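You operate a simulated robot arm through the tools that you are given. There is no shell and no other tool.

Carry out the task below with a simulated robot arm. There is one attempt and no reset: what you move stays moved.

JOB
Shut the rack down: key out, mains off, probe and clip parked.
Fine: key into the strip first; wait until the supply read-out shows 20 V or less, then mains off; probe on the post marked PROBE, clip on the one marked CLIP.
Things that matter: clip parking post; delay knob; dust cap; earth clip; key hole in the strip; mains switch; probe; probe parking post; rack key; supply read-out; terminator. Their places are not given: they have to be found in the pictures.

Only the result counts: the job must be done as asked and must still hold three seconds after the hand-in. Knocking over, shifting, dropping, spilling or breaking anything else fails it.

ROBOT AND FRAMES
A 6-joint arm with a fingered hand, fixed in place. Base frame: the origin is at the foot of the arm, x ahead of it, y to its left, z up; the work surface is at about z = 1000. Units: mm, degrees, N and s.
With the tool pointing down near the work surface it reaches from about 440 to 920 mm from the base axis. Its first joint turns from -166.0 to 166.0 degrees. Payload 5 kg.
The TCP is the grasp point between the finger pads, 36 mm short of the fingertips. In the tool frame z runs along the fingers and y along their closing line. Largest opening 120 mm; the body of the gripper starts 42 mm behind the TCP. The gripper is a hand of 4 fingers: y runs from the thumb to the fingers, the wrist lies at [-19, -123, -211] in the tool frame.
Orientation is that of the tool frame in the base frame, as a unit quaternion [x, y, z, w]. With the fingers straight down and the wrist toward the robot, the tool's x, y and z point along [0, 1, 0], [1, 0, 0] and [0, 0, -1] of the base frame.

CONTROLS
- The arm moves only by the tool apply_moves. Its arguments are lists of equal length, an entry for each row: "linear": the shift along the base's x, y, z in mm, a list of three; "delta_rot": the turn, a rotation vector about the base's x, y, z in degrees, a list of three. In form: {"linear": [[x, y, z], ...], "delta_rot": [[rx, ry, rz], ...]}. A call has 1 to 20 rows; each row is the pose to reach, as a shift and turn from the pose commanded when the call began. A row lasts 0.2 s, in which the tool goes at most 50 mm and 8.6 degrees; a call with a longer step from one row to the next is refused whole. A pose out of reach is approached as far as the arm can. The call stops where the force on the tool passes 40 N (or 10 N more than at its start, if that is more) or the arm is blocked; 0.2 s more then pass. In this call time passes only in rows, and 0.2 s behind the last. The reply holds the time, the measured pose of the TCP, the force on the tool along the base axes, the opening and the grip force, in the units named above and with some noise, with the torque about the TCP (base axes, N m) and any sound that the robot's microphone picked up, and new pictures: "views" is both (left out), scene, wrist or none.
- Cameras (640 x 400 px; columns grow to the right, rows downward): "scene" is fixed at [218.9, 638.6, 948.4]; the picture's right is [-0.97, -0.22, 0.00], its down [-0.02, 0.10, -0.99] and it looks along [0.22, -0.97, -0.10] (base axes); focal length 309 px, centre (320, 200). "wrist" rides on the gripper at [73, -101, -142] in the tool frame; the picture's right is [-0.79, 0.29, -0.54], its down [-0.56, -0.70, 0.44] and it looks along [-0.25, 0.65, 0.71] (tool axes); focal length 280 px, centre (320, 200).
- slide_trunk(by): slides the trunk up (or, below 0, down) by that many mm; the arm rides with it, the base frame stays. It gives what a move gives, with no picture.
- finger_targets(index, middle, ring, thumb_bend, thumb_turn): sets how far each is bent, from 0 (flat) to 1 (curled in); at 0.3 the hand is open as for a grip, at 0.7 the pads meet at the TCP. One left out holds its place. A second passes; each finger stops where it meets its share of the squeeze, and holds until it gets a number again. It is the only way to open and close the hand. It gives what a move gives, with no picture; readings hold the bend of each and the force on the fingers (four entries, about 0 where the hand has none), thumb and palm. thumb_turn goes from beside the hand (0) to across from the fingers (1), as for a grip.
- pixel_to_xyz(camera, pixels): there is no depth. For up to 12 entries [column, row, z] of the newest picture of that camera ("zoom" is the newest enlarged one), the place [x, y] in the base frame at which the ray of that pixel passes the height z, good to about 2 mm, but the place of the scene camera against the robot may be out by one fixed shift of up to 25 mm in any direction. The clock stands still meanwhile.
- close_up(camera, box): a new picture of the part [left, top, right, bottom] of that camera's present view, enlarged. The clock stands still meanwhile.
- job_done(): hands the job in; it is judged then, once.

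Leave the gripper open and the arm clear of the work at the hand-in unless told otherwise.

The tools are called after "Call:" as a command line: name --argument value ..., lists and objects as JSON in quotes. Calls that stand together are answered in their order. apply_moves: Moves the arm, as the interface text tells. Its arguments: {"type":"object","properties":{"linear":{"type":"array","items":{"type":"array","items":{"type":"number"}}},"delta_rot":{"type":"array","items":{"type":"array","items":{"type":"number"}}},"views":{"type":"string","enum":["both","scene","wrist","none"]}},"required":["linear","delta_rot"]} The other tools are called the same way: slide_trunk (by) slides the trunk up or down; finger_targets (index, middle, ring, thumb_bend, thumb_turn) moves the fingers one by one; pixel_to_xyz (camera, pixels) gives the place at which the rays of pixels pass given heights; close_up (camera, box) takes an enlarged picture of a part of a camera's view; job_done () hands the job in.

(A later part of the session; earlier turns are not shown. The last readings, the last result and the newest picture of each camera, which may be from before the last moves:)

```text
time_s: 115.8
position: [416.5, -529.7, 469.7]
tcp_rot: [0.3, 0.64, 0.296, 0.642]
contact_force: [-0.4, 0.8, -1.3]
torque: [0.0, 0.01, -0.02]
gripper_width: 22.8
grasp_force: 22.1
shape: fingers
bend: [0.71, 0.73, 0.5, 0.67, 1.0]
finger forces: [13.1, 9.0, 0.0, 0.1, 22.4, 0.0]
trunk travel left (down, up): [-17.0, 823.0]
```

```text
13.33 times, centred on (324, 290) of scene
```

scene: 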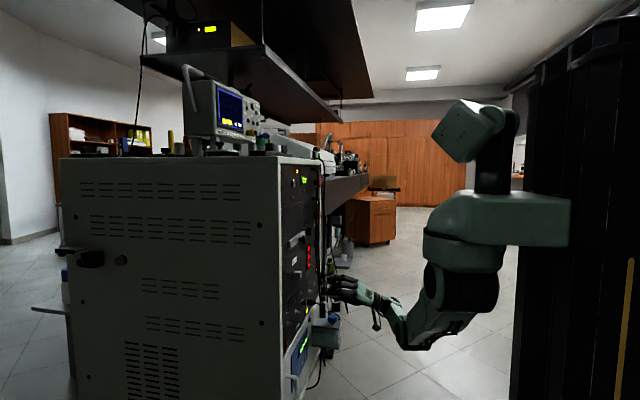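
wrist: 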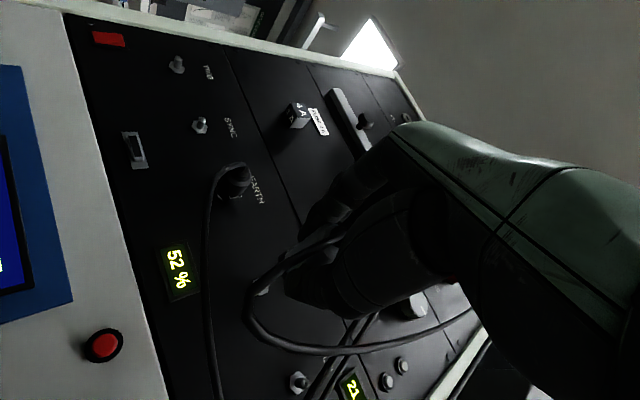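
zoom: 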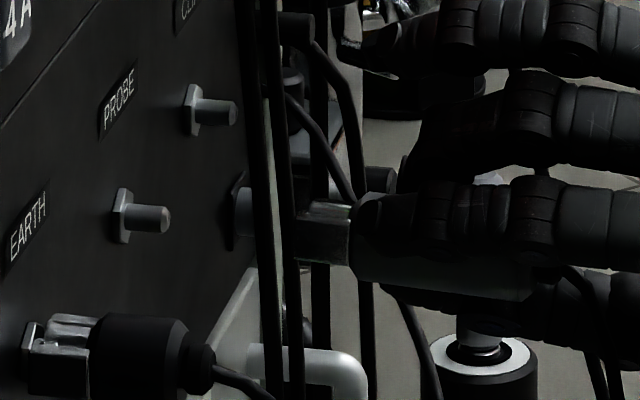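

Aligned within a few tenths of a millimetre (the remaining difference is explained by a 1 mm stand‑off difference). I advance along +x to about 448 and check forces and picture.

Call:
apply_moves --linear '[[10, 0, 0], [20, 0, 0], [30, 0, 0]]' --delta_rot '[[0, 0, 0], [0, 0, 0], [0, 0, 0]]' --views "none"

Call:
close_up --camera "scene" --box '[300, 275, 348, 305]'

Call:
close_up --camera "wrist" --box '[232, 232, 332, 304]'

```text
time_s: 116.6
position: [447.2, -528.7, 470.3]
tcp_rot: [0.3, 0.641, 0.294, 0.642]
contact_force: [-0.3, -0.2, 0.0]
torque: [-0.01, 0.01, -0.01]
gripper_width: 22.9
grasp_force: 22.3
shape: fingers
bend: [0.71, 0.73, 0.5, 0.67, 1.0]
finger forces: [13.2, 9.0, 0.0, 0.0, 22.4, 0.1]
trunk travel left (down, up): [-17.0, 823.0]
```

```text
13.33 times, centred on (324, 290) of scene
```

zoom: 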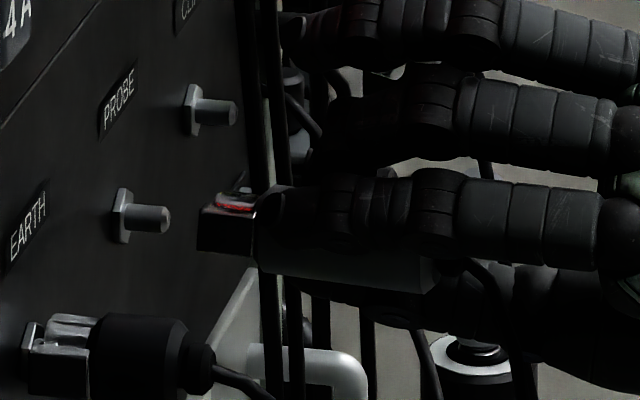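

```text
5.56 times, centred on (282, 268) of wrist
```

zoom: 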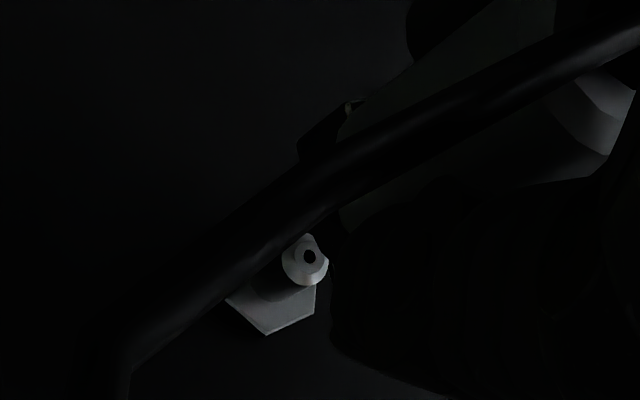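

The probe's nose is in line with the post (post axis row ≈218–220 in the scene zoom). I push on in 3 mm steps, watching the force.

Call:
apply_moves --linear '[[3, 0, 0], [6, 0, 0], [9, 0, 0], [12, 0, 0]]' --delta_rot '[[0, 0, 0], [0, 0, 0], [0, 0, 0], [0, 0, 0]]' --views "none"

Call:
close_up --camera "scene" --box '[300, 275, 348, 305]'

```text
time_s: 117.6
position: [461.2, -530.2, 470.1]
tcp_rot: [0.301, 0.64, 0.295, 0.642]
contact_force: [0.6, 0.4, -0.3]
torque: [0.02, -0.01, 0.01]
gripper_width: 22.6
grasp_force: 22.7
shape: fingers
bend: [0.71, 0.73, 0.5, 0.67, 1.0]
finger forces: [13.2, 9.1, 0.0, 0.1, 22.4, 0.0]
trunk travel left (down, up): [-17.0, 823.0]
```

```text
13.33 times, centred on (324, 290) of scene
```

zoom: 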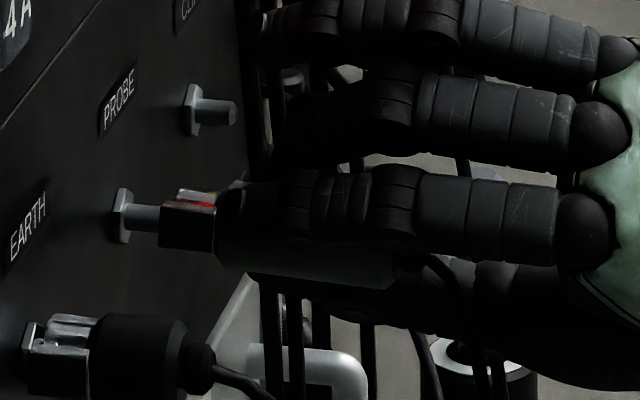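

The post enters the probe with no resistance. I push the remaining ~9 mm until it seats.

Call:
apply_moves --linear '[[3, 0, 0], [6, 0, 0], [8, 0, 0], [10, 0, 0]]' --delta_rot '[[0, 0, 0], [0, 0, 0], [0, 0, 0], [0, 0, 0]]' --views "none"

Call:
close_up --camera "scene" --box '[300, 275, 348, 305]'

```text
time_s: 118.6
position: [469.3, -532.2, 469.1]
tcp_rot: [0.302, 0.64, 0.294, 0.643]
contact_force: [-0.3, -14.8, -4.3]
torque: [-0.02, 0.27, -0.39]
gripper_width: 22.8
grasp_force: 27.1
shape: fingers
bend: [0.71, 0.72, 0.5, 0.67, 1.0]
finger forces: [10.5, 15.3, 0.0, 0.0, 28.6, 0.2]
trunk travel left (down, up): [-17.0, 823.0]
```

```text
13.33 times, centred on (324, 290) of scene
```

zoom: 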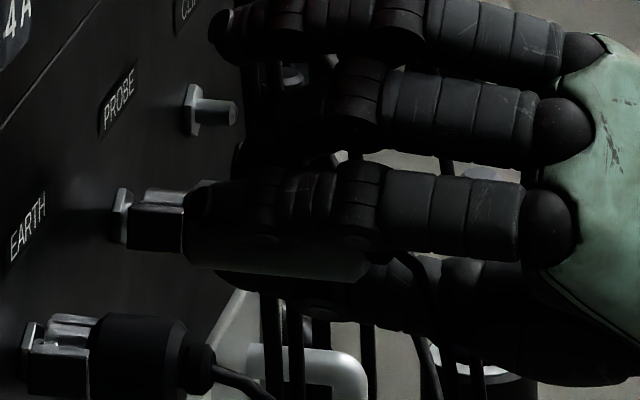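

Almost seated (x 469.3 vs 470.4 when on TRIG). I relax the sideways load a little and push 2 mm more.

Call:
apply_moves --linear '[[0, -1.5, 0], [1, -2, 0], [2, -2, 0]]' --delta_rot '[[0, 0, 0], [0, 0, 0], [0, 0, 0]]' --views "none"

Call:
close_up --camera "scene" --box '[300, 275, 348, 305]'

```text
time_s: 119.4
position: [471.3, -531.7, 469.7]
tcp_rot: [0.301, 0.641, 0.296, 0.641]
contact_force: [0.3, -4.7, -3.3]
torque: [-0.02, 0.22, -0.15]
gripper_width: 23.1
grasp_force: 24.2
shape: fingers
bend: [0.71, 0.72, 0.5, 0.67, 1.0]
finger forces: [12.5, 10.0, 0.0, 0.0, 25.8, 0.0]
trunk travel left (down, up): [-17.0, 823.0]
```

```text
13.33 times, centred on (324, 290) of scene
```

zoom: 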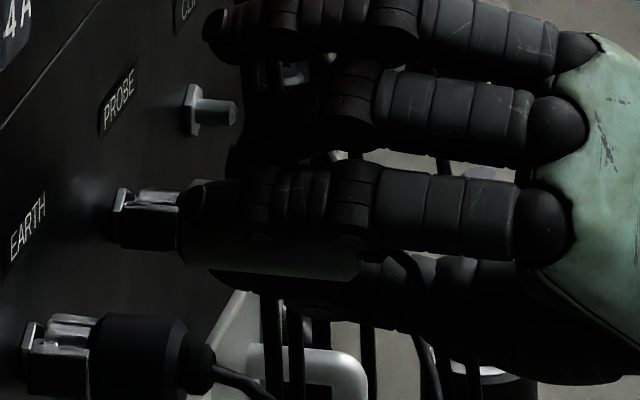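

Call:
apply_moves --linear '[[1, -0.5, 0], [2, -0.5, 0]]' --delta_rot '[[0, 0, 0], [0, 0, 0]]' --views "none"

Call:
close_up --camera "scene" --box '[300, 280, 340, 305]'

```text
time_s: 120.0
position: [473.0, -532.8, 469.3]
tcp_rot: [0.3, 0.641, 0.295, 0.642]
contact_force: [-12.7, 1.2, -4.7]
torque: [-0.02, 0.27, 0.08]
gripper_width: 22.7
grasp_force: 23.8
shape: fingers
bend: [0.71, 0.73, 0.5, 0.67, 1.0]
finger forces: [14.6, 6.8, 0.1, 0.0, 25.7, 0.1]
trunk travel left (down, up): [-17.0, 823.0]
```

```text
16.00 times, centred on (320, 292) of scene
```

zoom: 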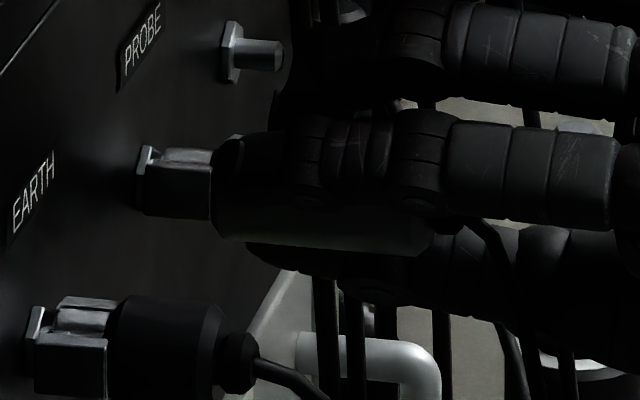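

Seated firmly (−13 N). I open the fingers to release the probe and back out.

Call:
finger_targets --index 0.5 --middle 0.5 --ring 0.45 --thumb_bend 0.5

Call:
close_up --camera "scene" --box '[300, 280, 340, 305]'

Call:
apply_moves --linear '[[-10, 0, 0], [-30, 0, 0], [-55, 0, 0], [-80, 0, 0]]' --delta_rot '[[0, 0, 0], [0, 0, 0], [0, 0, 0], [0, 0, 0]]'

Call:
close_up --camera "scene" --box '[290, 270, 370, 320]'

```text
time_s: 121.0
position: [473.9, -533.2, 469.5]
tcp_rot: [0.301, 0.64, 0.296, 0.642]
contact_force: [-0.2, 0.3, -0.1]
torque: [-0.04, -0.02, 0.02]
gripper_width: 63.5
grasp_force: 0.0
shape: fingers
bend: [0.5, 0.5, 0.45, 0.5, 1.0]
finger forces: [0.0, 0.0, 0.1, 0.1, 0.0, 0.0]
trunk travel left (down, up): [-17.0, 823.0]
```

```text
16.00 times, centred on (320, 292) of scene
```

zoom: 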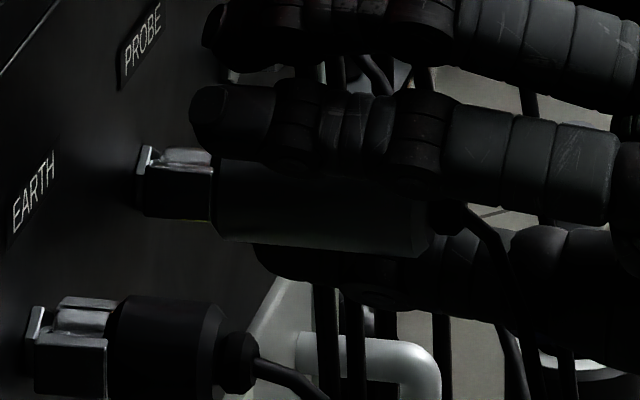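

```text
time_s: 122.0
position: [395.5, -531.9, 469.1]
tcp_rot: [0.3, 0.641, 0.295, 0.642]
contact_force: [-0.1, 0.2, 0.3]
torque: [0.0, 0.02, -0.01]
gripper_width: 63.4
grasp_force: 0.1
shape: fingers
bend: [0.5, 0.5, 0.45, 0.5, 1.0]
finger forces: [0.1, 0.0, 0.0, 0.1, 0.0, 0.0]
trunk travel left (down, up): [-17.0, 823.0]
```

scene: 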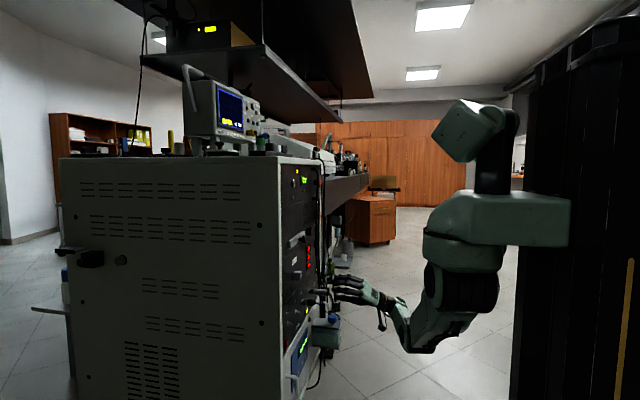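
wrist: 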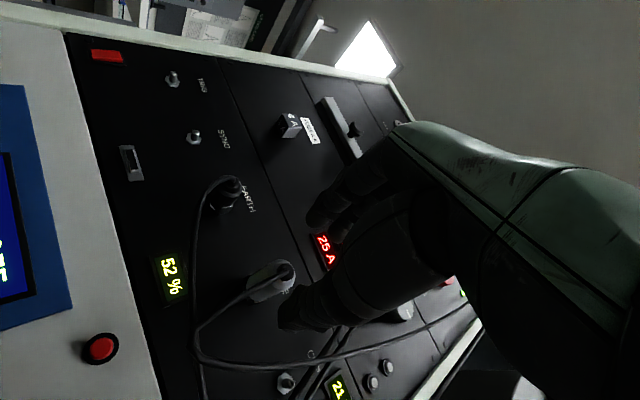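

```text
8.00 times, centred on (330, 295) of scene
```

zoom: 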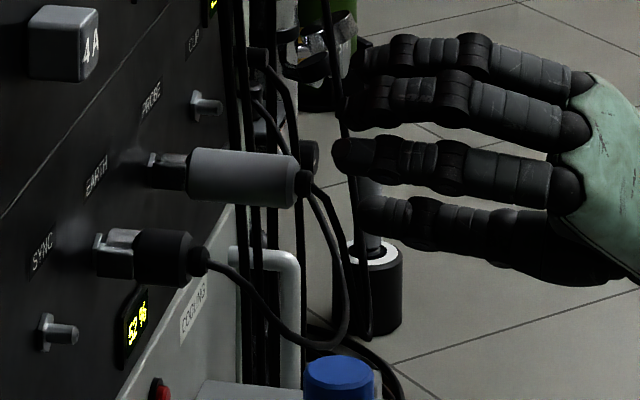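

The probe sits on the PROBE post. Now the clip on EARTH (y ≈ −441). The CLIP post at y ≈ −621 needs a positive roll for reach, so I roll the hand to +40° while shifting to y −441 at stand‑off x≈395.

Call:
apply_moves --linear '[[-5, 8, 0], [-5, 16, 0], [-5, 24, 0], [-5, 32, 0], [-5, 40, 0], [-5, 48, 0], [-5, 56, 0], [-5, 64, 0], [-5, 72, 0], [-5, 82, 0], [-5, 91, 0]]' --delta_rot '[[7.3, 0, 0], [14.6, 0, 0], [21.9, 0, 0], [29.2, 0, 0], [36.5, 0, 0], [43.8, 0, 0], [51.1, 0, 0], [58.4, 0, 0], [65.7, 0, 0], [73, 0, 0], [80, 0, 0]]'

Call:
close_up --camera "wrist" --box '[200, 220, 360, 340]'

Call:
close_up --camera "scene" --box '[290, 270, 370, 320]'

```text
time_s: 124.4
position: [387.8, -441.5, 470.1]
tcp_rot: [0.642, 0.301, 0.639, 0.298]
contact_force: [-0.1, 0.7, -0.3]
torque: [-0.01, 0.01, 0.0]
gripper_width: 63.6
grasp_force: 0.0
shape: fingers
bend: [0.5, 0.5, 0.45, 0.5, 1.0]
finger forces: [0.0, 0.0, 0.0, 0.1, 0.1, 0.1]
trunk travel left (down, up): [-17.0, 823.0]
```

scene: 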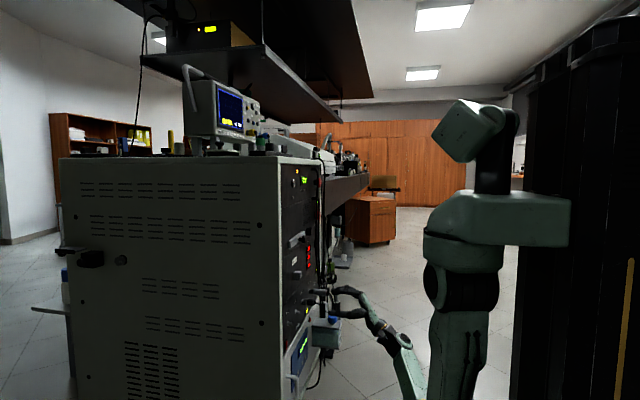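
wrist: 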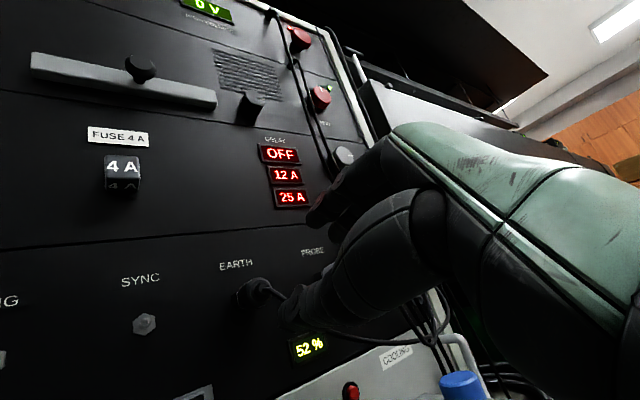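

```text
3.33 times, centred on (280, 280) of wrist
```

zoom: 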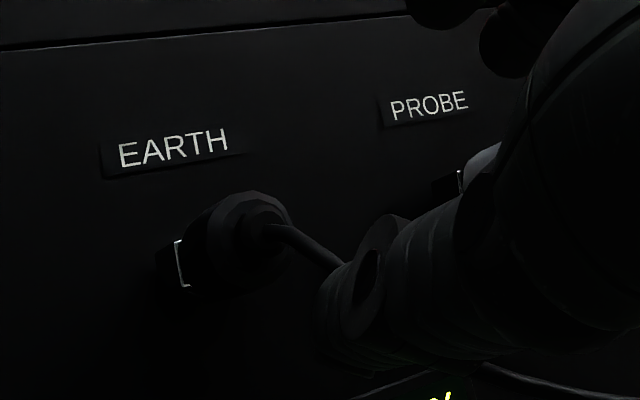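

```text
8.00 times, centred on (330, 295) of scene
```

zoom: 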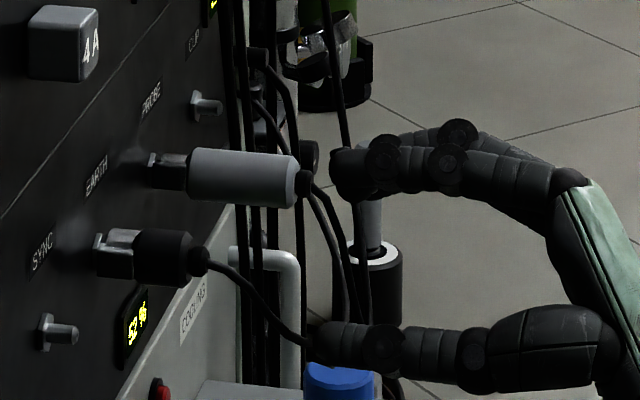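

The clip's rear computes to y ≈ −429, z ≈ 468 (the posts are not evenly spaced). I shift +12.5 mm in y, −1 in z, and check before going in.

Call:
apply_moves --linear '[[0, 6, -0.5], [0, 12.5, -1], [25, 12.5, -1]]' --delta_rot '[[0, 0, 0], [0, 0, 0], [0, 0, 0]]' --views "wrist"

Call:
close_up --camera "wrist" --box '[220, 230, 340, 320]'

Call:
close_up --camera "scene" --box '[290, 270, 370, 320]'

```text
time_s: 125.2
position: [415.8, -428.6, 470.3]
tcp_rot: [0.643, 0.3, 0.638, 0.298]
contact_force: [-0.4, -0.4, 1.2]
torque: [0.01, 0.02, -0.05]
gripper_width: 63.7
grasp_force: 0.1
shape: fingers
bend: [0.5, 0.5, 0.45, 0.5, 1.0]
finger forces: [0.1, 0.0, 0.0, 0.0, 0.0, 0.0]
trunk travel left (down, up): [-17.0, 823.0]
```

wrist: 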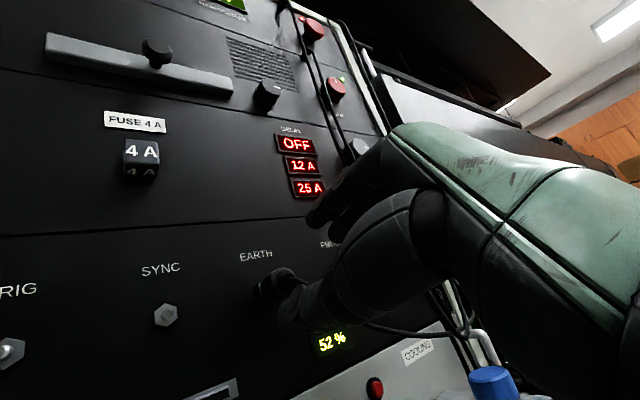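

```text
4.44 times, centred on (280, 275) of wrist
```

zoom: 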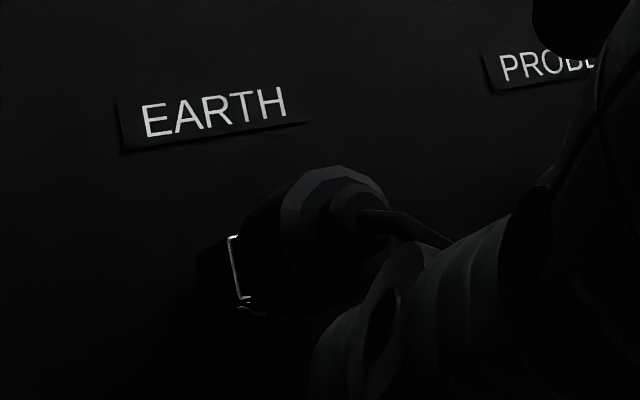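

```text
8.00 times, centred on (330, 295) of scene
```

zoom: 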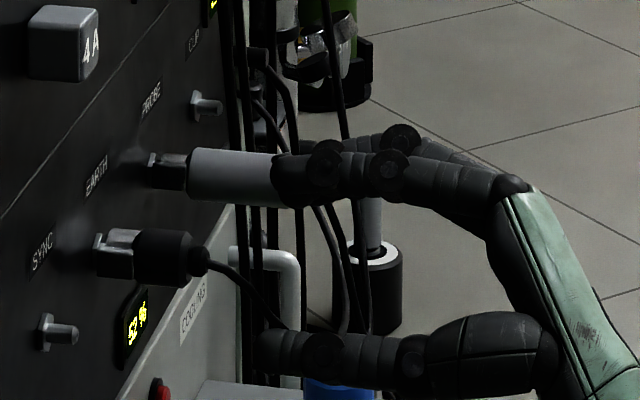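

The clip's rear now computes to (486, −427, 467), matching the hand line. I advance to x≈471 and close.

Call:
apply_moves --linear '[[20, 0.5, -1], [40, 0.5, -2], [55, 0.5, -2]]' --delta_rot '[[0, 0, 0], [0, 0, 0], [0, 0, 0]]' --views "none"

Call:
close_up --camera "scene" --box '[290, 275, 354, 315]'

Call:
close_up --camera "wrist" --box '[220, 200, 380, 320]'

```text
time_s: 126.0
position: [468.7, -429.6, 466.6]
tcp_rot: [0.642, 0.301, 0.639, 0.298]
contact_force: [-0.5, 0.5, -1.0]
torque: [0.03, 0.02, 0.02]
gripper_width: 63.5
grasp_force: 0.1
shape: fingers
bend: [0.5, 0.5, 0.45, 0.5, 1.0]
finger forces: [0.1, 0.1, 0.0, 0.1, 0.1, 0.0]
trunk travel left (down, up): [-17.0, 823.0]
```

```text
10.00 times, centred on (322, 295) of scene
```

zoom: 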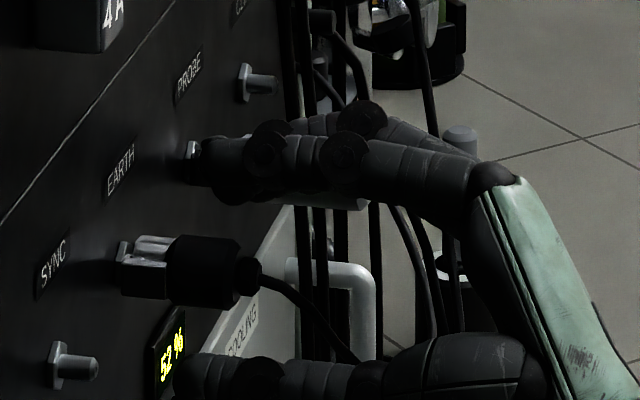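

```text
3.33 times, centred on (300, 260) of wrist
```

zoom: 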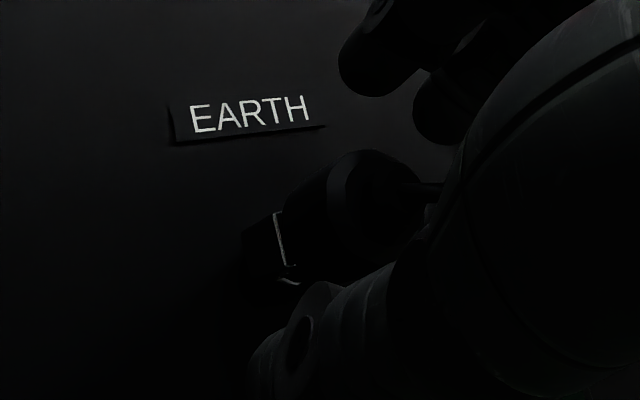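

The clip lies midway between fingers and thumb. I close on it.

Call:
finger_targets --index 0.8 --middle 0.8 --thumb_bend 0.8

Call:
close_up --camera "scene" --box '[290, 275, 354, 315]'

Call:
close_up --camera "wrist" --box '[220, 200, 380, 320]'

```text
time_s: 127.0
position: [467.9, -428.2, 466.4]
tcp_rot: [0.643, 0.3, 0.638, 0.299]
contact_force: [-1.7, -2.2, -4.0]
torque: [0.0, 0.1, -0.05]
gripper_width: 21.0
grasp_force: 22.3
shape: fingers
bend: [0.63, 0.66, 0.45, 0.66, 1.0]
finger forces: [10.3, 11.0, 0.0, 0.1, 23.6, 0.0]
trunk travel left (down, up): [-17.0, 823.0]
```

```text
10.00 times, centred on (322, 295) of scene
```

zoom: 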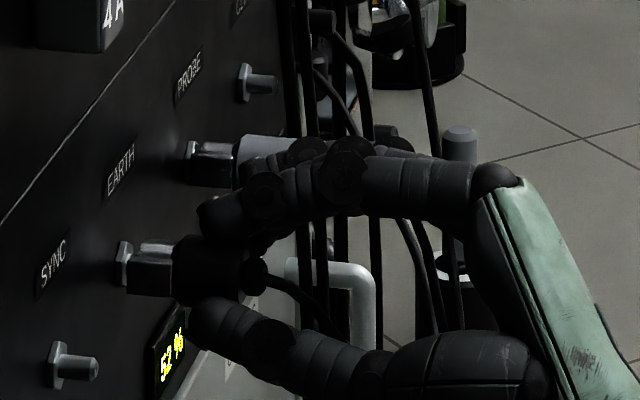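

```text
3.33 times, centred on (300, 260) of wrist
```

zoom: 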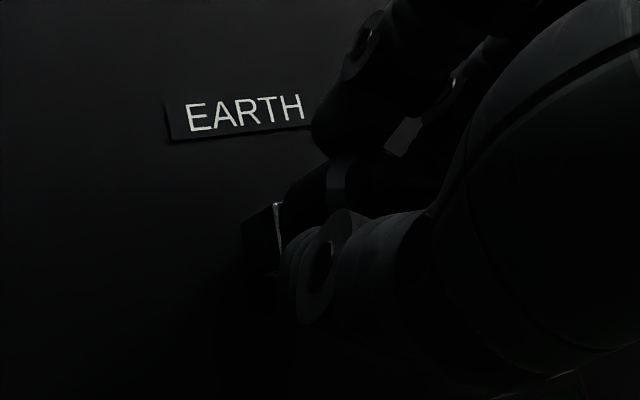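

Gripped well (22 N, small side loads). I pull the clip straight off its post.

Call:
apply_moves --linear '[[-3, 0, 0], [-6, 0, 0], [-10, 0, 0], [-15, 0, 0], [-22, 0, 0], [-30, 0, 0], [-40, 0, 0], [-50, 0, 0]]' --delta_rot '[[0, 0, 0], [0, 0, 0], [0, 0, 0], [0, 0, 0], [0, 0, 0], [0, 0, 0], [0, 0, 0], [0, 0, 0]]'

Call:
close_up --camera "scene" --box '[290, 275, 370, 325]'

Call:
close_up --camera "wrist" --box '[220, 230, 340, 320]'

```text
time_s: 128.8
position: [418.4, -428.0, 466.7]
tcp_rot: [0.643, 0.302, 0.637, 0.299]
contact_force: [0.5, -0.3, -0.9]
torque: [0.0, 0.03, 0.01]
gripper_width: 21.1
grasp_force: 22.0
shape: fingers
bend: [0.62, 0.66, 0.45, 0.67, 1.0]
finger forces: [11.7, 10.0, 0.0, 0.0, 22.6, 0.0]
trunk travel left (down, up): [-17.0, 823.0]
```

scene: 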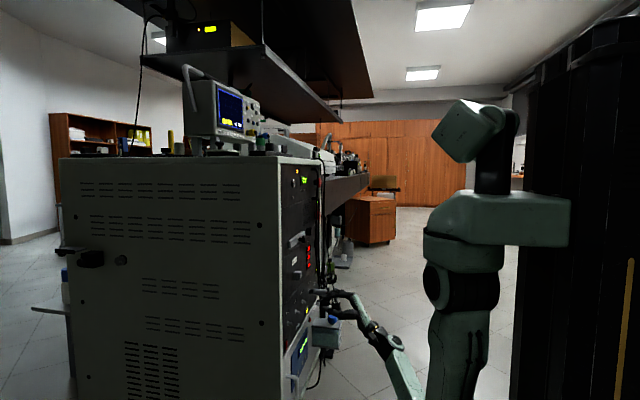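
wrist: 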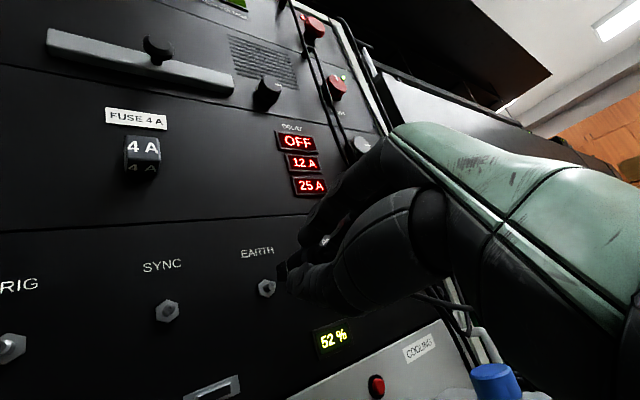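

```text
8.00 times, centred on (330, 300) of scene
```

zoom: 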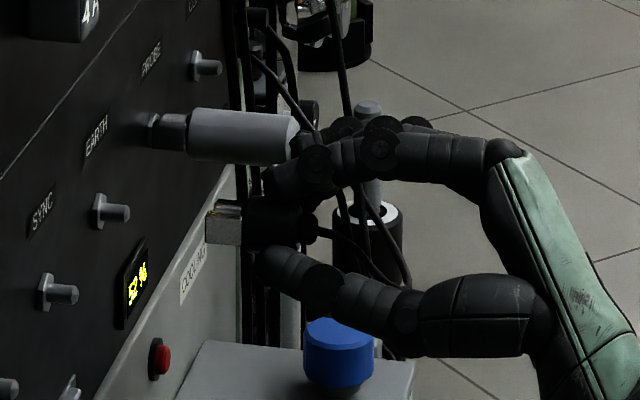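

```text
4.44 times, centred on (280, 275) of wrist
```

zoom: 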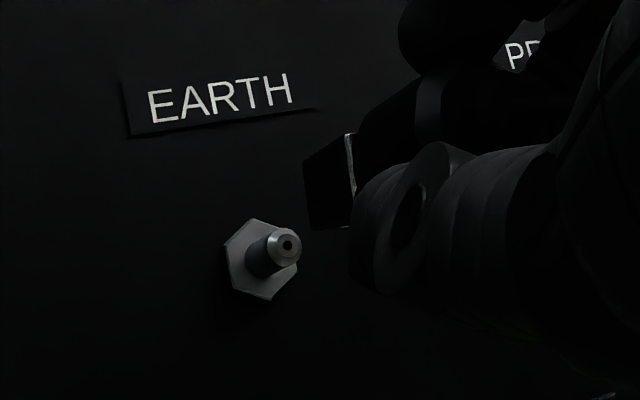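

The clip is free. I take the precise reference picture of the empty EARTH post from this aligned stand‑off (x≈418).

Call:
close_up --camera "wrist" --box '[247, 268, 297, 300]'

```text
12.50 times, centred on (272, 284) of wrist
```

zoom: 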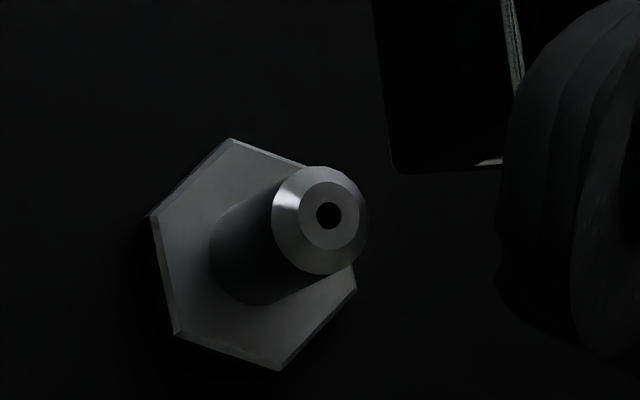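

Reference: post hole at pixel (272.7, 285.2). I back off to x≈372 to pass the parked probe safely, travel to y ≈ −623, then advance to the same stand‑off.

Call:
apply_moves --linear '[[-25, 0, 0], [-46, 0, 0], [-46, -35, 0], [-46, -70, 0], [-46, -105, 0], [-46, -140, 0], [-46, -170, 0], [-46, -195, 0], [-25, -195, 0], [0, -195, 0]]' --delta_rot '[[0, 0, 0], [0, 0, 0], [0, 0, 0], [0, 0, 0], [0, 0, 0], [0, 0, 0], [0, 0, 0], [0, 0, 0], [0, 0, 0], [0, 0, 0]]'

Call:
close_up --camera "wrist" --box '[232, 250, 312, 310]'

Call:
close_up --camera "scene" --box '[290, 260, 370, 310]'

```text
time_s: 131.0
position: [418.2, -624.3, 465.8]
tcp_rot: [0.642, 0.302, 0.638, 0.298]
contact_force: [0.6, -0.1, -1.0]
torque: [-0.01, 0.03, -0.02]
gripper_width: 20.9
grasp_force: 22.1
shape: fingers
bend: [0.62, 0.66, 0.45, 0.67, 1.0]
finger forces: [11.8, 10.3, 0.0, 0.0, 22.6, 0.1]
trunk travel left (down, up): [-17.0, 823.0]
```

scene: 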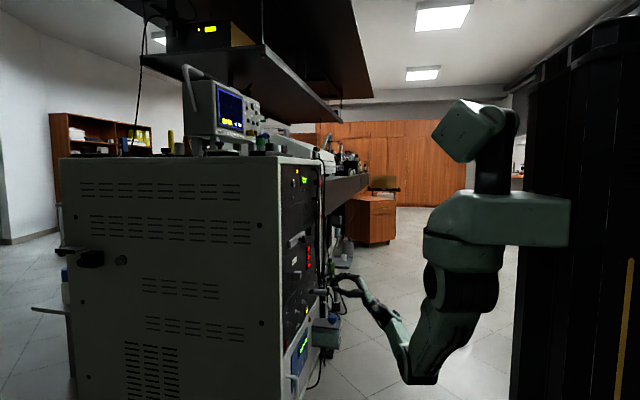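
wrist: 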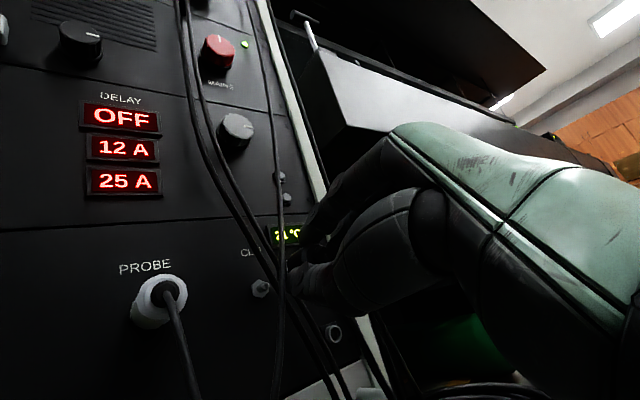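

```text
6.67 times, centred on (272, 280) of wrist
```

zoom: 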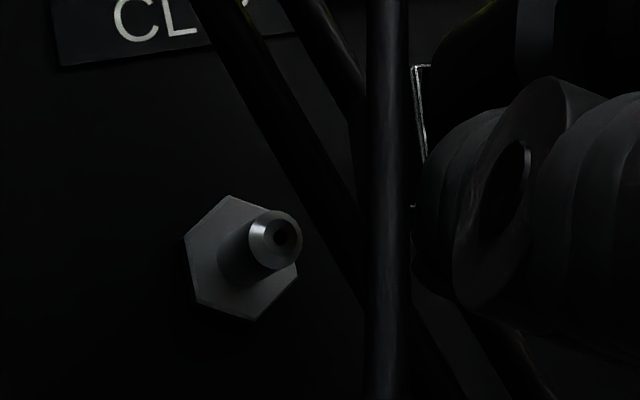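

```text
8.00 times, centred on (330, 285) of scene
```

zoom: 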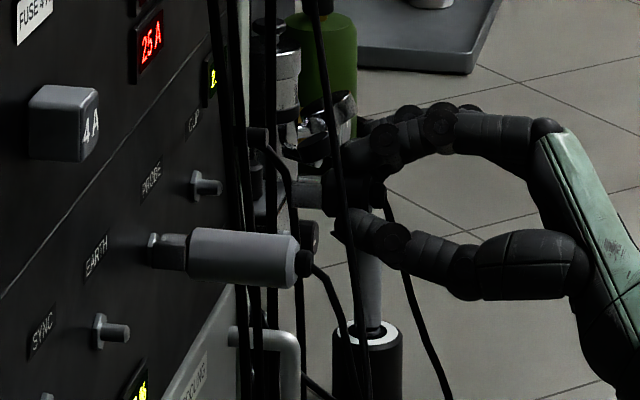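

The CLIP post hole is at pixel (266.5, 285.3) against the reference (272.7, 285.2): I shift the hand (+6.0, +1.2) in y, z and verify.

Call:
apply_moves --linear '[[0, 3, 0.6], [0, 6.0, 1.2]]' --delta_rot '[[0, 0, 0], [0, 0, 0]]' --views "none"

Call:
close_up --camera "wrist" --box '[247, 268, 297, 300]'

```text
time_s: 131.6
position: [418.5, -618.1, 467.4]
tcp_rot: [0.642, 0.303, 0.638, 0.299]
contact_force: [-0.7, 1.0, 0.4]
torque: [0.03, -0.03, -0.01]
gripper_width: 20.8
grasp_force: 22.7
shape: fingers
bend: [0.62, 0.66, 0.45, 0.67, 1.0]
finger forces: [11.8, 10.4, 0.0, 0.0, 22.6, 0.1]
trunk travel left (down, up): [-17.0, 823.0]
```

```text
12.50 times, centred on (272, 284) of wrist
```

zoom: 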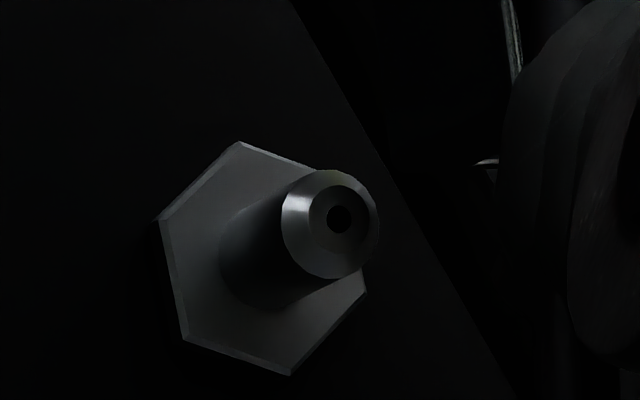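

Slight overshoot: (+0.9, +0.3) px. I correct (−0.75, −0.5) and advance to x≈446.

Call:
apply_moves --linear '[[0, -0.75, -0.5], [10, -0.75, -0.5], [20, -0.75, -0.5], [28, -0.75, -0.5]]' --delta_rot '[[0, 0, 0], [0, 0, 0], [0, 0, 0], [0, 0, 0]]' --views "none"

Call:
close_up --camera "scene" --box '[304, 270, 352, 300]'

Call:
close_up --camera "wrist" --box '[242, 240, 342, 300]'

```text
time_s: 132.6
position: [446.9, -618.9, 466.1]
tcp_rot: [0.643, 0.301, 0.638, 0.299]
contact_force: [0.4, -0.6, -0.3]
torque: [-0.05, 0.02, -0.01]
gripper_width: 20.8
grasp_force: 22.6
shape: fingers
bend: [0.62, 0.66, 0.45, 0.67, 1.0]
finger forces: [11.8, 10.4, 0.0, 0.0, 22.6, 0.0]
trunk travel left (down, up): [-17.0, 823.0]
```

```text
13.33 times, centred on (328, 285) of scene
```

zoom: 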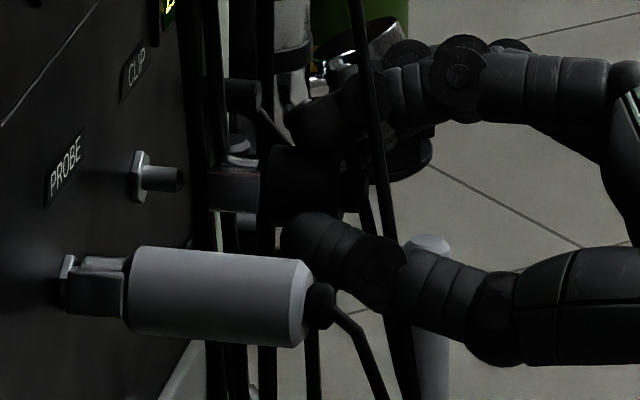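

```text
6.40 times, centred on (292, 270) of wrist
```

zoom: 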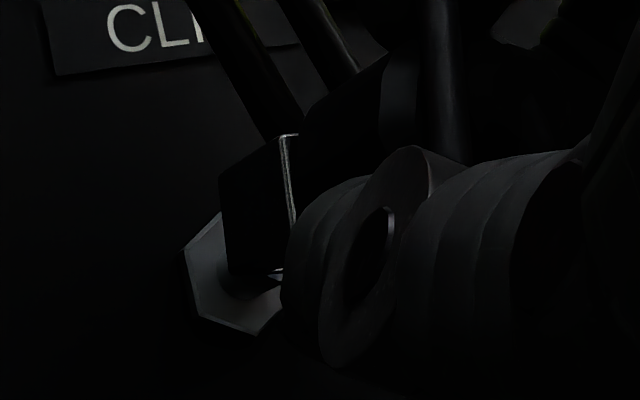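

The clip nose is about 8 mm from the post tip and in line. I push on in 3 mm steps.

Call:
apply_moves --linear '[[3, 0, 0], [6, 0, 0], [9, 0, 0], [12, 0, 0]]' --delta_rot '[[0, 0, 0], [0, 0, 0], [0, 0, 0], [0, 0, 0]]' --views "none"

Call:
close_up --camera "scene" --box '[304, 270, 352, 300]'

```text
time_s: 133.6
position: [459.7, -619.3, 465.8]
tcp_rot: [0.643, 0.301, 0.637, 0.299]
contact_force: [-0.2, -3.8, -4.9]
torque: [0.0, 0.14, -0.1]
gripper_width: 21.0
grasp_force: 23.4
shape: fingers
bend: [0.62, 0.66, 0.45, 0.67, 1.0]
finger forces: [10.3, 13.1, 0.0, 0.1, 22.7, 0.0]
trunk travel left (down, up): [-17.0, 823.0]
```

```text
13.33 times, centred on (328, 285) of scene
```

zoom: 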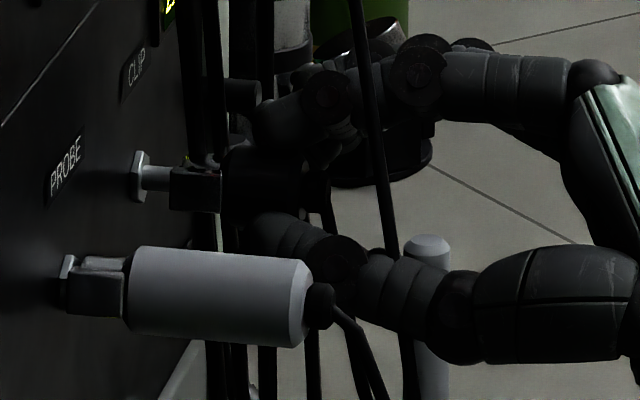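

The post is entering the clip (light side loads only). I push the remaining ~9 mm.

Call:
apply_moves --linear '[[3, 0, -0.4], [6, 0, -0.4], [8, 0, -0.4]]' --delta_rot '[[0, 0, 0], [0, 0, 0], [0, 0, 0]]' --views "none"

Call:
close_up --camera "scene" --box '[304, 270, 352, 300]'

```text
time_s: 134.4
position: [467.4, -618.0, 465.2]
tcp_rot: [0.643, 0.301, 0.638, 0.298]
contact_force: [0.5, -6.5, -7.2]
torque: [0.04, 0.19, -0.2]
gripper_width: 20.6
grasp_force: 23.2
shape: fingers
bend: [0.62, 0.66, 0.45, 0.67, 1.0]
finger forces: [9.2, 14.5, 0.0, 0.0, 22.7, 0.0]
trunk travel left (down, up): [-17.0, 823.0]
```

```text
13.33 times, centred on (328, 285) of scene
```

zoom: 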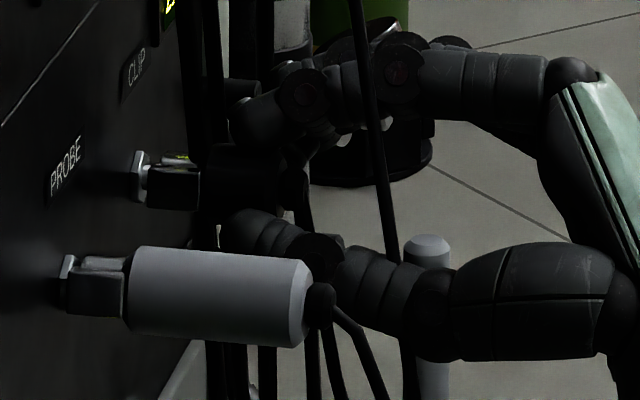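

A few mm remain. I relieve the side load (−1, −1 in y, z) and push until it seats.

Call:
apply_moves --linear '[[1, -1, -1], [2.5, -1, -1], [4, -1, -1]]' --delta_rot '[[0, 0, 0], [0, 0, 0], [0, 0, 0]]' --views "none"

Call:
close_up --camera "scene" --box '[304, 275, 344, 300]'

```text
time_s: 135.2
position: [469.0, -618.5, 466.1]
tcp_rot: [0.643, 0.301, 0.638, 0.299]
contact_force: [-5.3, 1.7, -5.4]
torque: [0.03, 0.18, 0.11]
gripper_width: 21.0
grasp_force: 23.6
shape: fingers
bend: [0.62, 0.67, 0.45, 0.67, 1.0]
finger forces: [10.2, 11.0, 0.0, 0.1, 25.4, 0.1]
trunk travel left (down, up): [-17.0, 823.0]
```

```text
16.00 times, centred on (324, 288) of scene
```

zoom: 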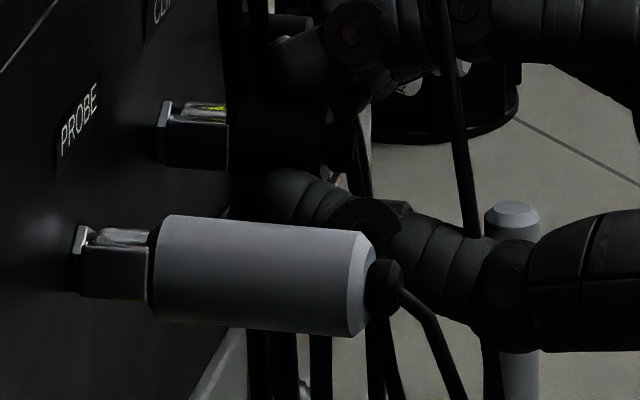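

Contact begins (−5 N). One more mm to be sure, then release.

Call:
apply_moves --linear '[[1.2, 0, 0]]' --delta_rot '[[0, 0, 0]]' --views "none"

Call:
finger_targets --index 0.5 --middle 0.5 --ring 0.45 --thumb_bend 0.5

Call:
close_up --camera "scene" --box '[304, 275, 344, 300]'

```text
time_s: 135.6
position: [471.0, -620.5, 465.2]
tcp_rot: [0.642, 0.3, 0.638, 0.299]
contact_force: [-15.8, 4.6, -7.0]
torque: [0.01, 0.27, 0.22]
gripper_width: 20.7
grasp_force: 24.3
shape: fingers
bend: [0.62, 0.67, 0.45, 0.67, 1.0]
finger forces: [10.4, 11.2, 0.0, 0.0, 27.4, 0.0]
trunk travel left (down, up): [-17.0, 823.0]
```

```text
time_s: 136.6
position: [471.7, -620.1, 466.4]
tcp_rot: [0.643, 0.301, 0.637, 0.3]
contact_force: [-0.1, 0.0, 0.5]
torque: [-0.01, 0.03, -0.04]
gripper_width: 63.7
grasp_force: 0.1
shape: fingers
bend: [0.5, 0.5, 0.45, 0.5, 1.0]
finger forces: [0.0, 0.1, 0.0, 0.0, 0.1, 0.1]
trunk travel left (down, up): [-17.0, 823.0]
```

```text
16.00 times, centred on (324, 288) of scene
```

zoom: 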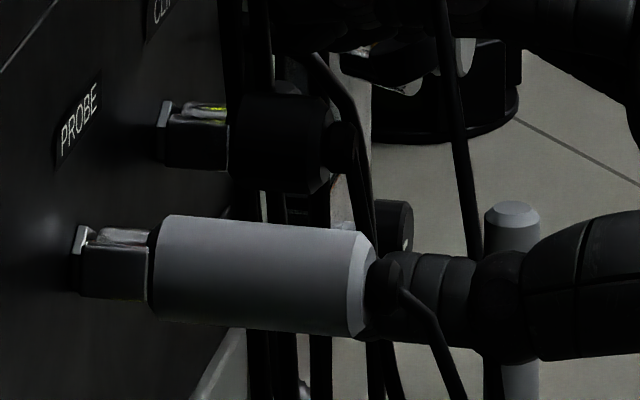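

The clip sits on the CLIP post and the probe on the PROBE post. I back the hand straight out 110 mm and look at everything.

Call:
apply_moves --linear '[[-10, 0, 0], [-30, 0, 0], [-55, 0, 0], [-85, 0, 0], [-110, 0, 0]]' --delta_rot '[[0, 0, 0], [0, 0, 0], [0, 0, 0], [0, 0, 0], [0, 0, 0]]'

Call:
close_up --camera "scene" --box '[290, 265, 350, 310]'

Call:
close_up --camera "wrist" --box '[60, 0, 340, 340]'

Call:
close_up --camera "scene" --box '[230, 120, 330, 200]'

```text
time_s: 137.8
position: [361.3, -620.0, 466.2]
tcp_rot: [0.643, 0.301, 0.638, 0.3]
contact_force: [-0.9, 0.2, 0.0]
torque: [0.0, -0.02, -0.04]
gripper_width: 63.5
grasp_force: 0.1
shape: fingers
bend: [0.5, 0.5, 0.45, 0.5, 1.0]
finger forces: [0.0, 0.0, 0.0, 0.0, 0.0, 0.0]
trunk travel left (down, up): [-17.0, 823.0]
```

scene: 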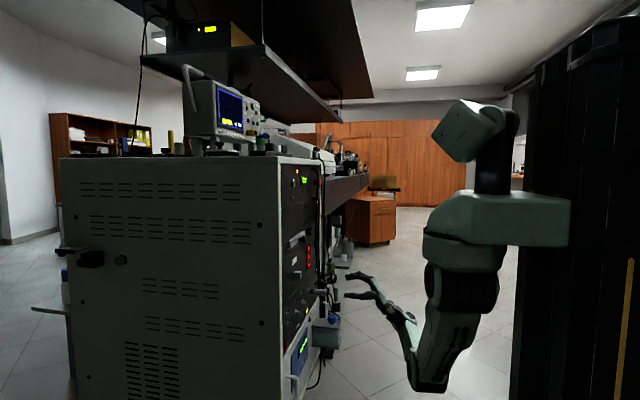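
wrist: 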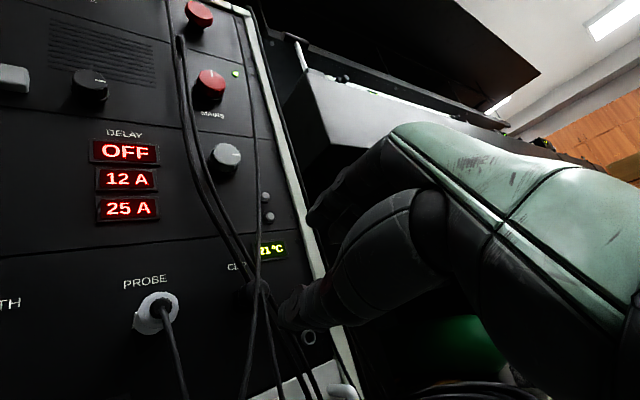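

```text
8.89 times, centred on (320, 288) of scene
```

zoom: 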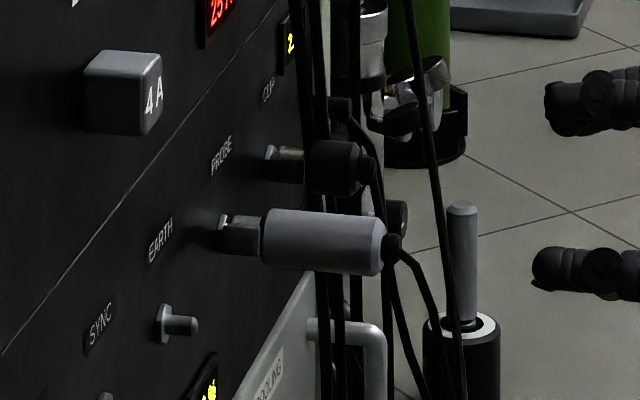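

```text
1.18 times, centred on (200, 170) of wrist
```

zoom: 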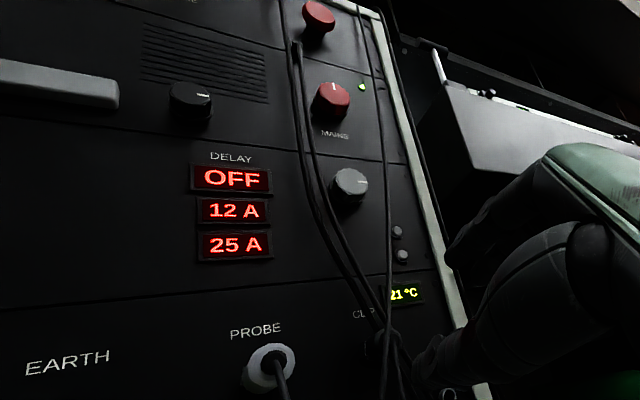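

```text
5.00 times, centred on (280, 160) of scene
```

zoom: 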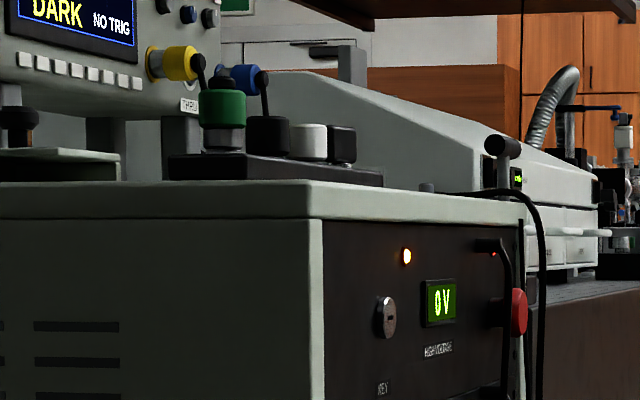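

All as wanted: probe on PROBE, clip on CLIP, MAINS at 12 o'clock with the display "OFF", scope "DARK", read-out 0 V, and the key standing in the strip. I open the hand fully and move it a bit farther away, then check once more.

Call:
finger_targets --index 0.3 --middle 0.3 --ring 0.3 --thumb_bend 0.3

Call:
apply_moves --linear '[[-10, 15, 0], [-20, 30, 0], [-30, 50, 0], [-40, 70, 0]]' --delta_rot '[[0, 0, 0], [0, 0, 0], [0, 0, 0], [0, 0, 0]]'

Call:
close_up --camera "wrist" --box '[60, 60, 320, 380]'

Call:
close_up --camera "scene" --box '[260, 130, 308, 160]'

Call:
close_up --camera "scene" --box '[300, 270, 348, 300]'

```text
time_s: 138.8
position: [362.3, -619.3, 466.3]
tcp_rot: [0.642, 0.301, 0.638, 0.299]
contact_force: [0.6, 0.5, 0.7]
torque: [0.02, -0.03, 0.01]
gripper_width: 123.1
grasp_force: 0.0
shape: fingers
bend: [0.3, 0.3, 0.3, 0.3, 0.98]
finger forces: [0.0, 0.0, 0.1, 0.1, 0.0, 0.0]
trunk travel left (down, up): [-17.0, 823.0]
```

```text
time_s: 139.8
position: [323.1, -548.3, 466.5]
tcp_rot: [0.643, 0.301, 0.637, 0.3]
contact_force: [-0.3, -0.5, 0.0]
torque: [-0.02, -0.02, -0.01]
gripper_width: 123.2
grasp_force: 0.2
shape: fingers
bend: [0.3, 0.3, 0.3, 0.3, 0.98]
finger forces: [0.0, 0.0, 0.0, 0.0, 0.1, 0.0]
trunk travel left (down, up): [-17.0, 823.0]
```

scene: 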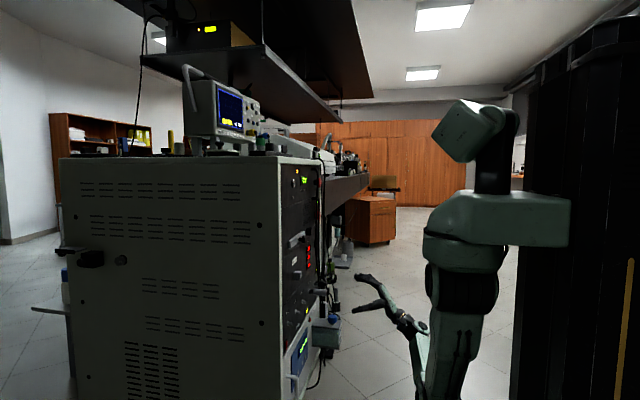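
wrist: 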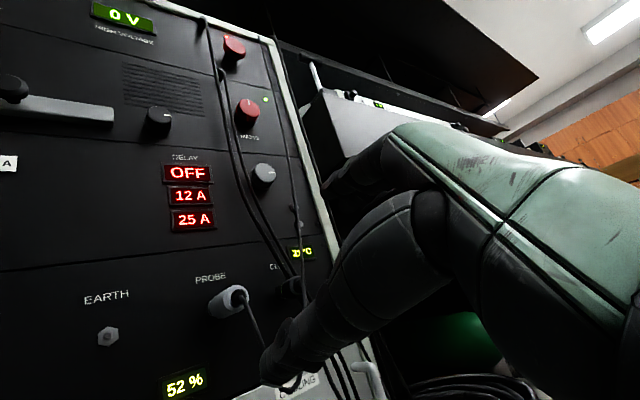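

```text
1.25 times, centred on (190, 220) of wrist
```

zoom: 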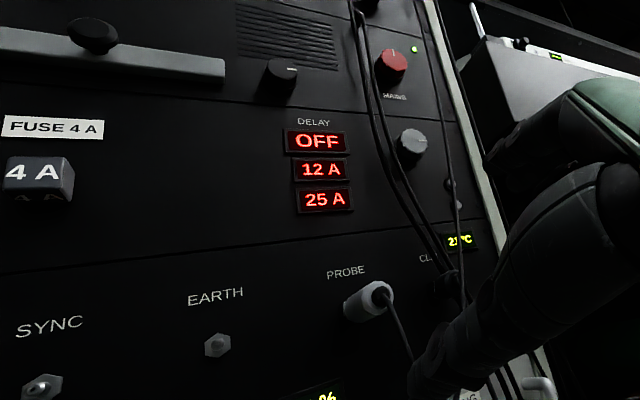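

```text
13.33 times, centred on (284, 145) of scene
```

zoom: 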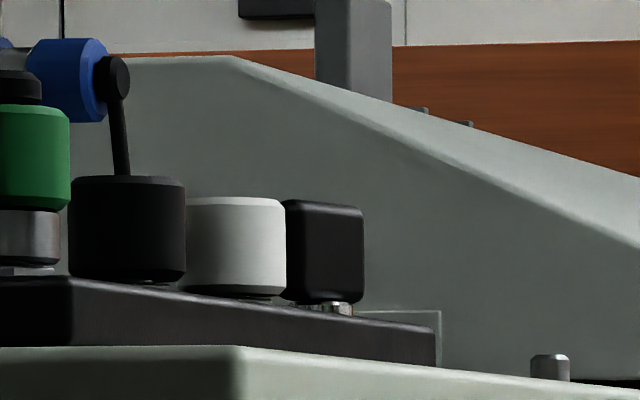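

```text
13.33 times, centred on (324, 285) of scene
```

zoom: 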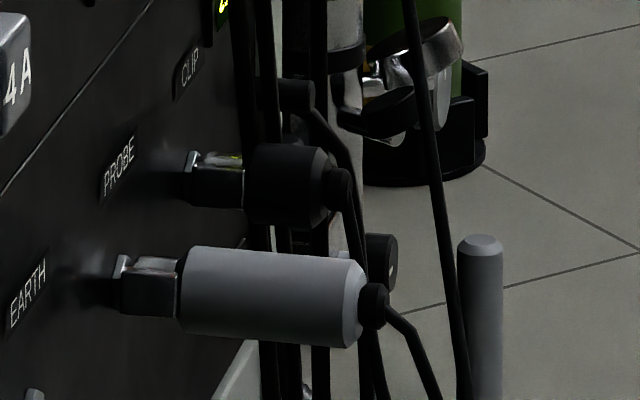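

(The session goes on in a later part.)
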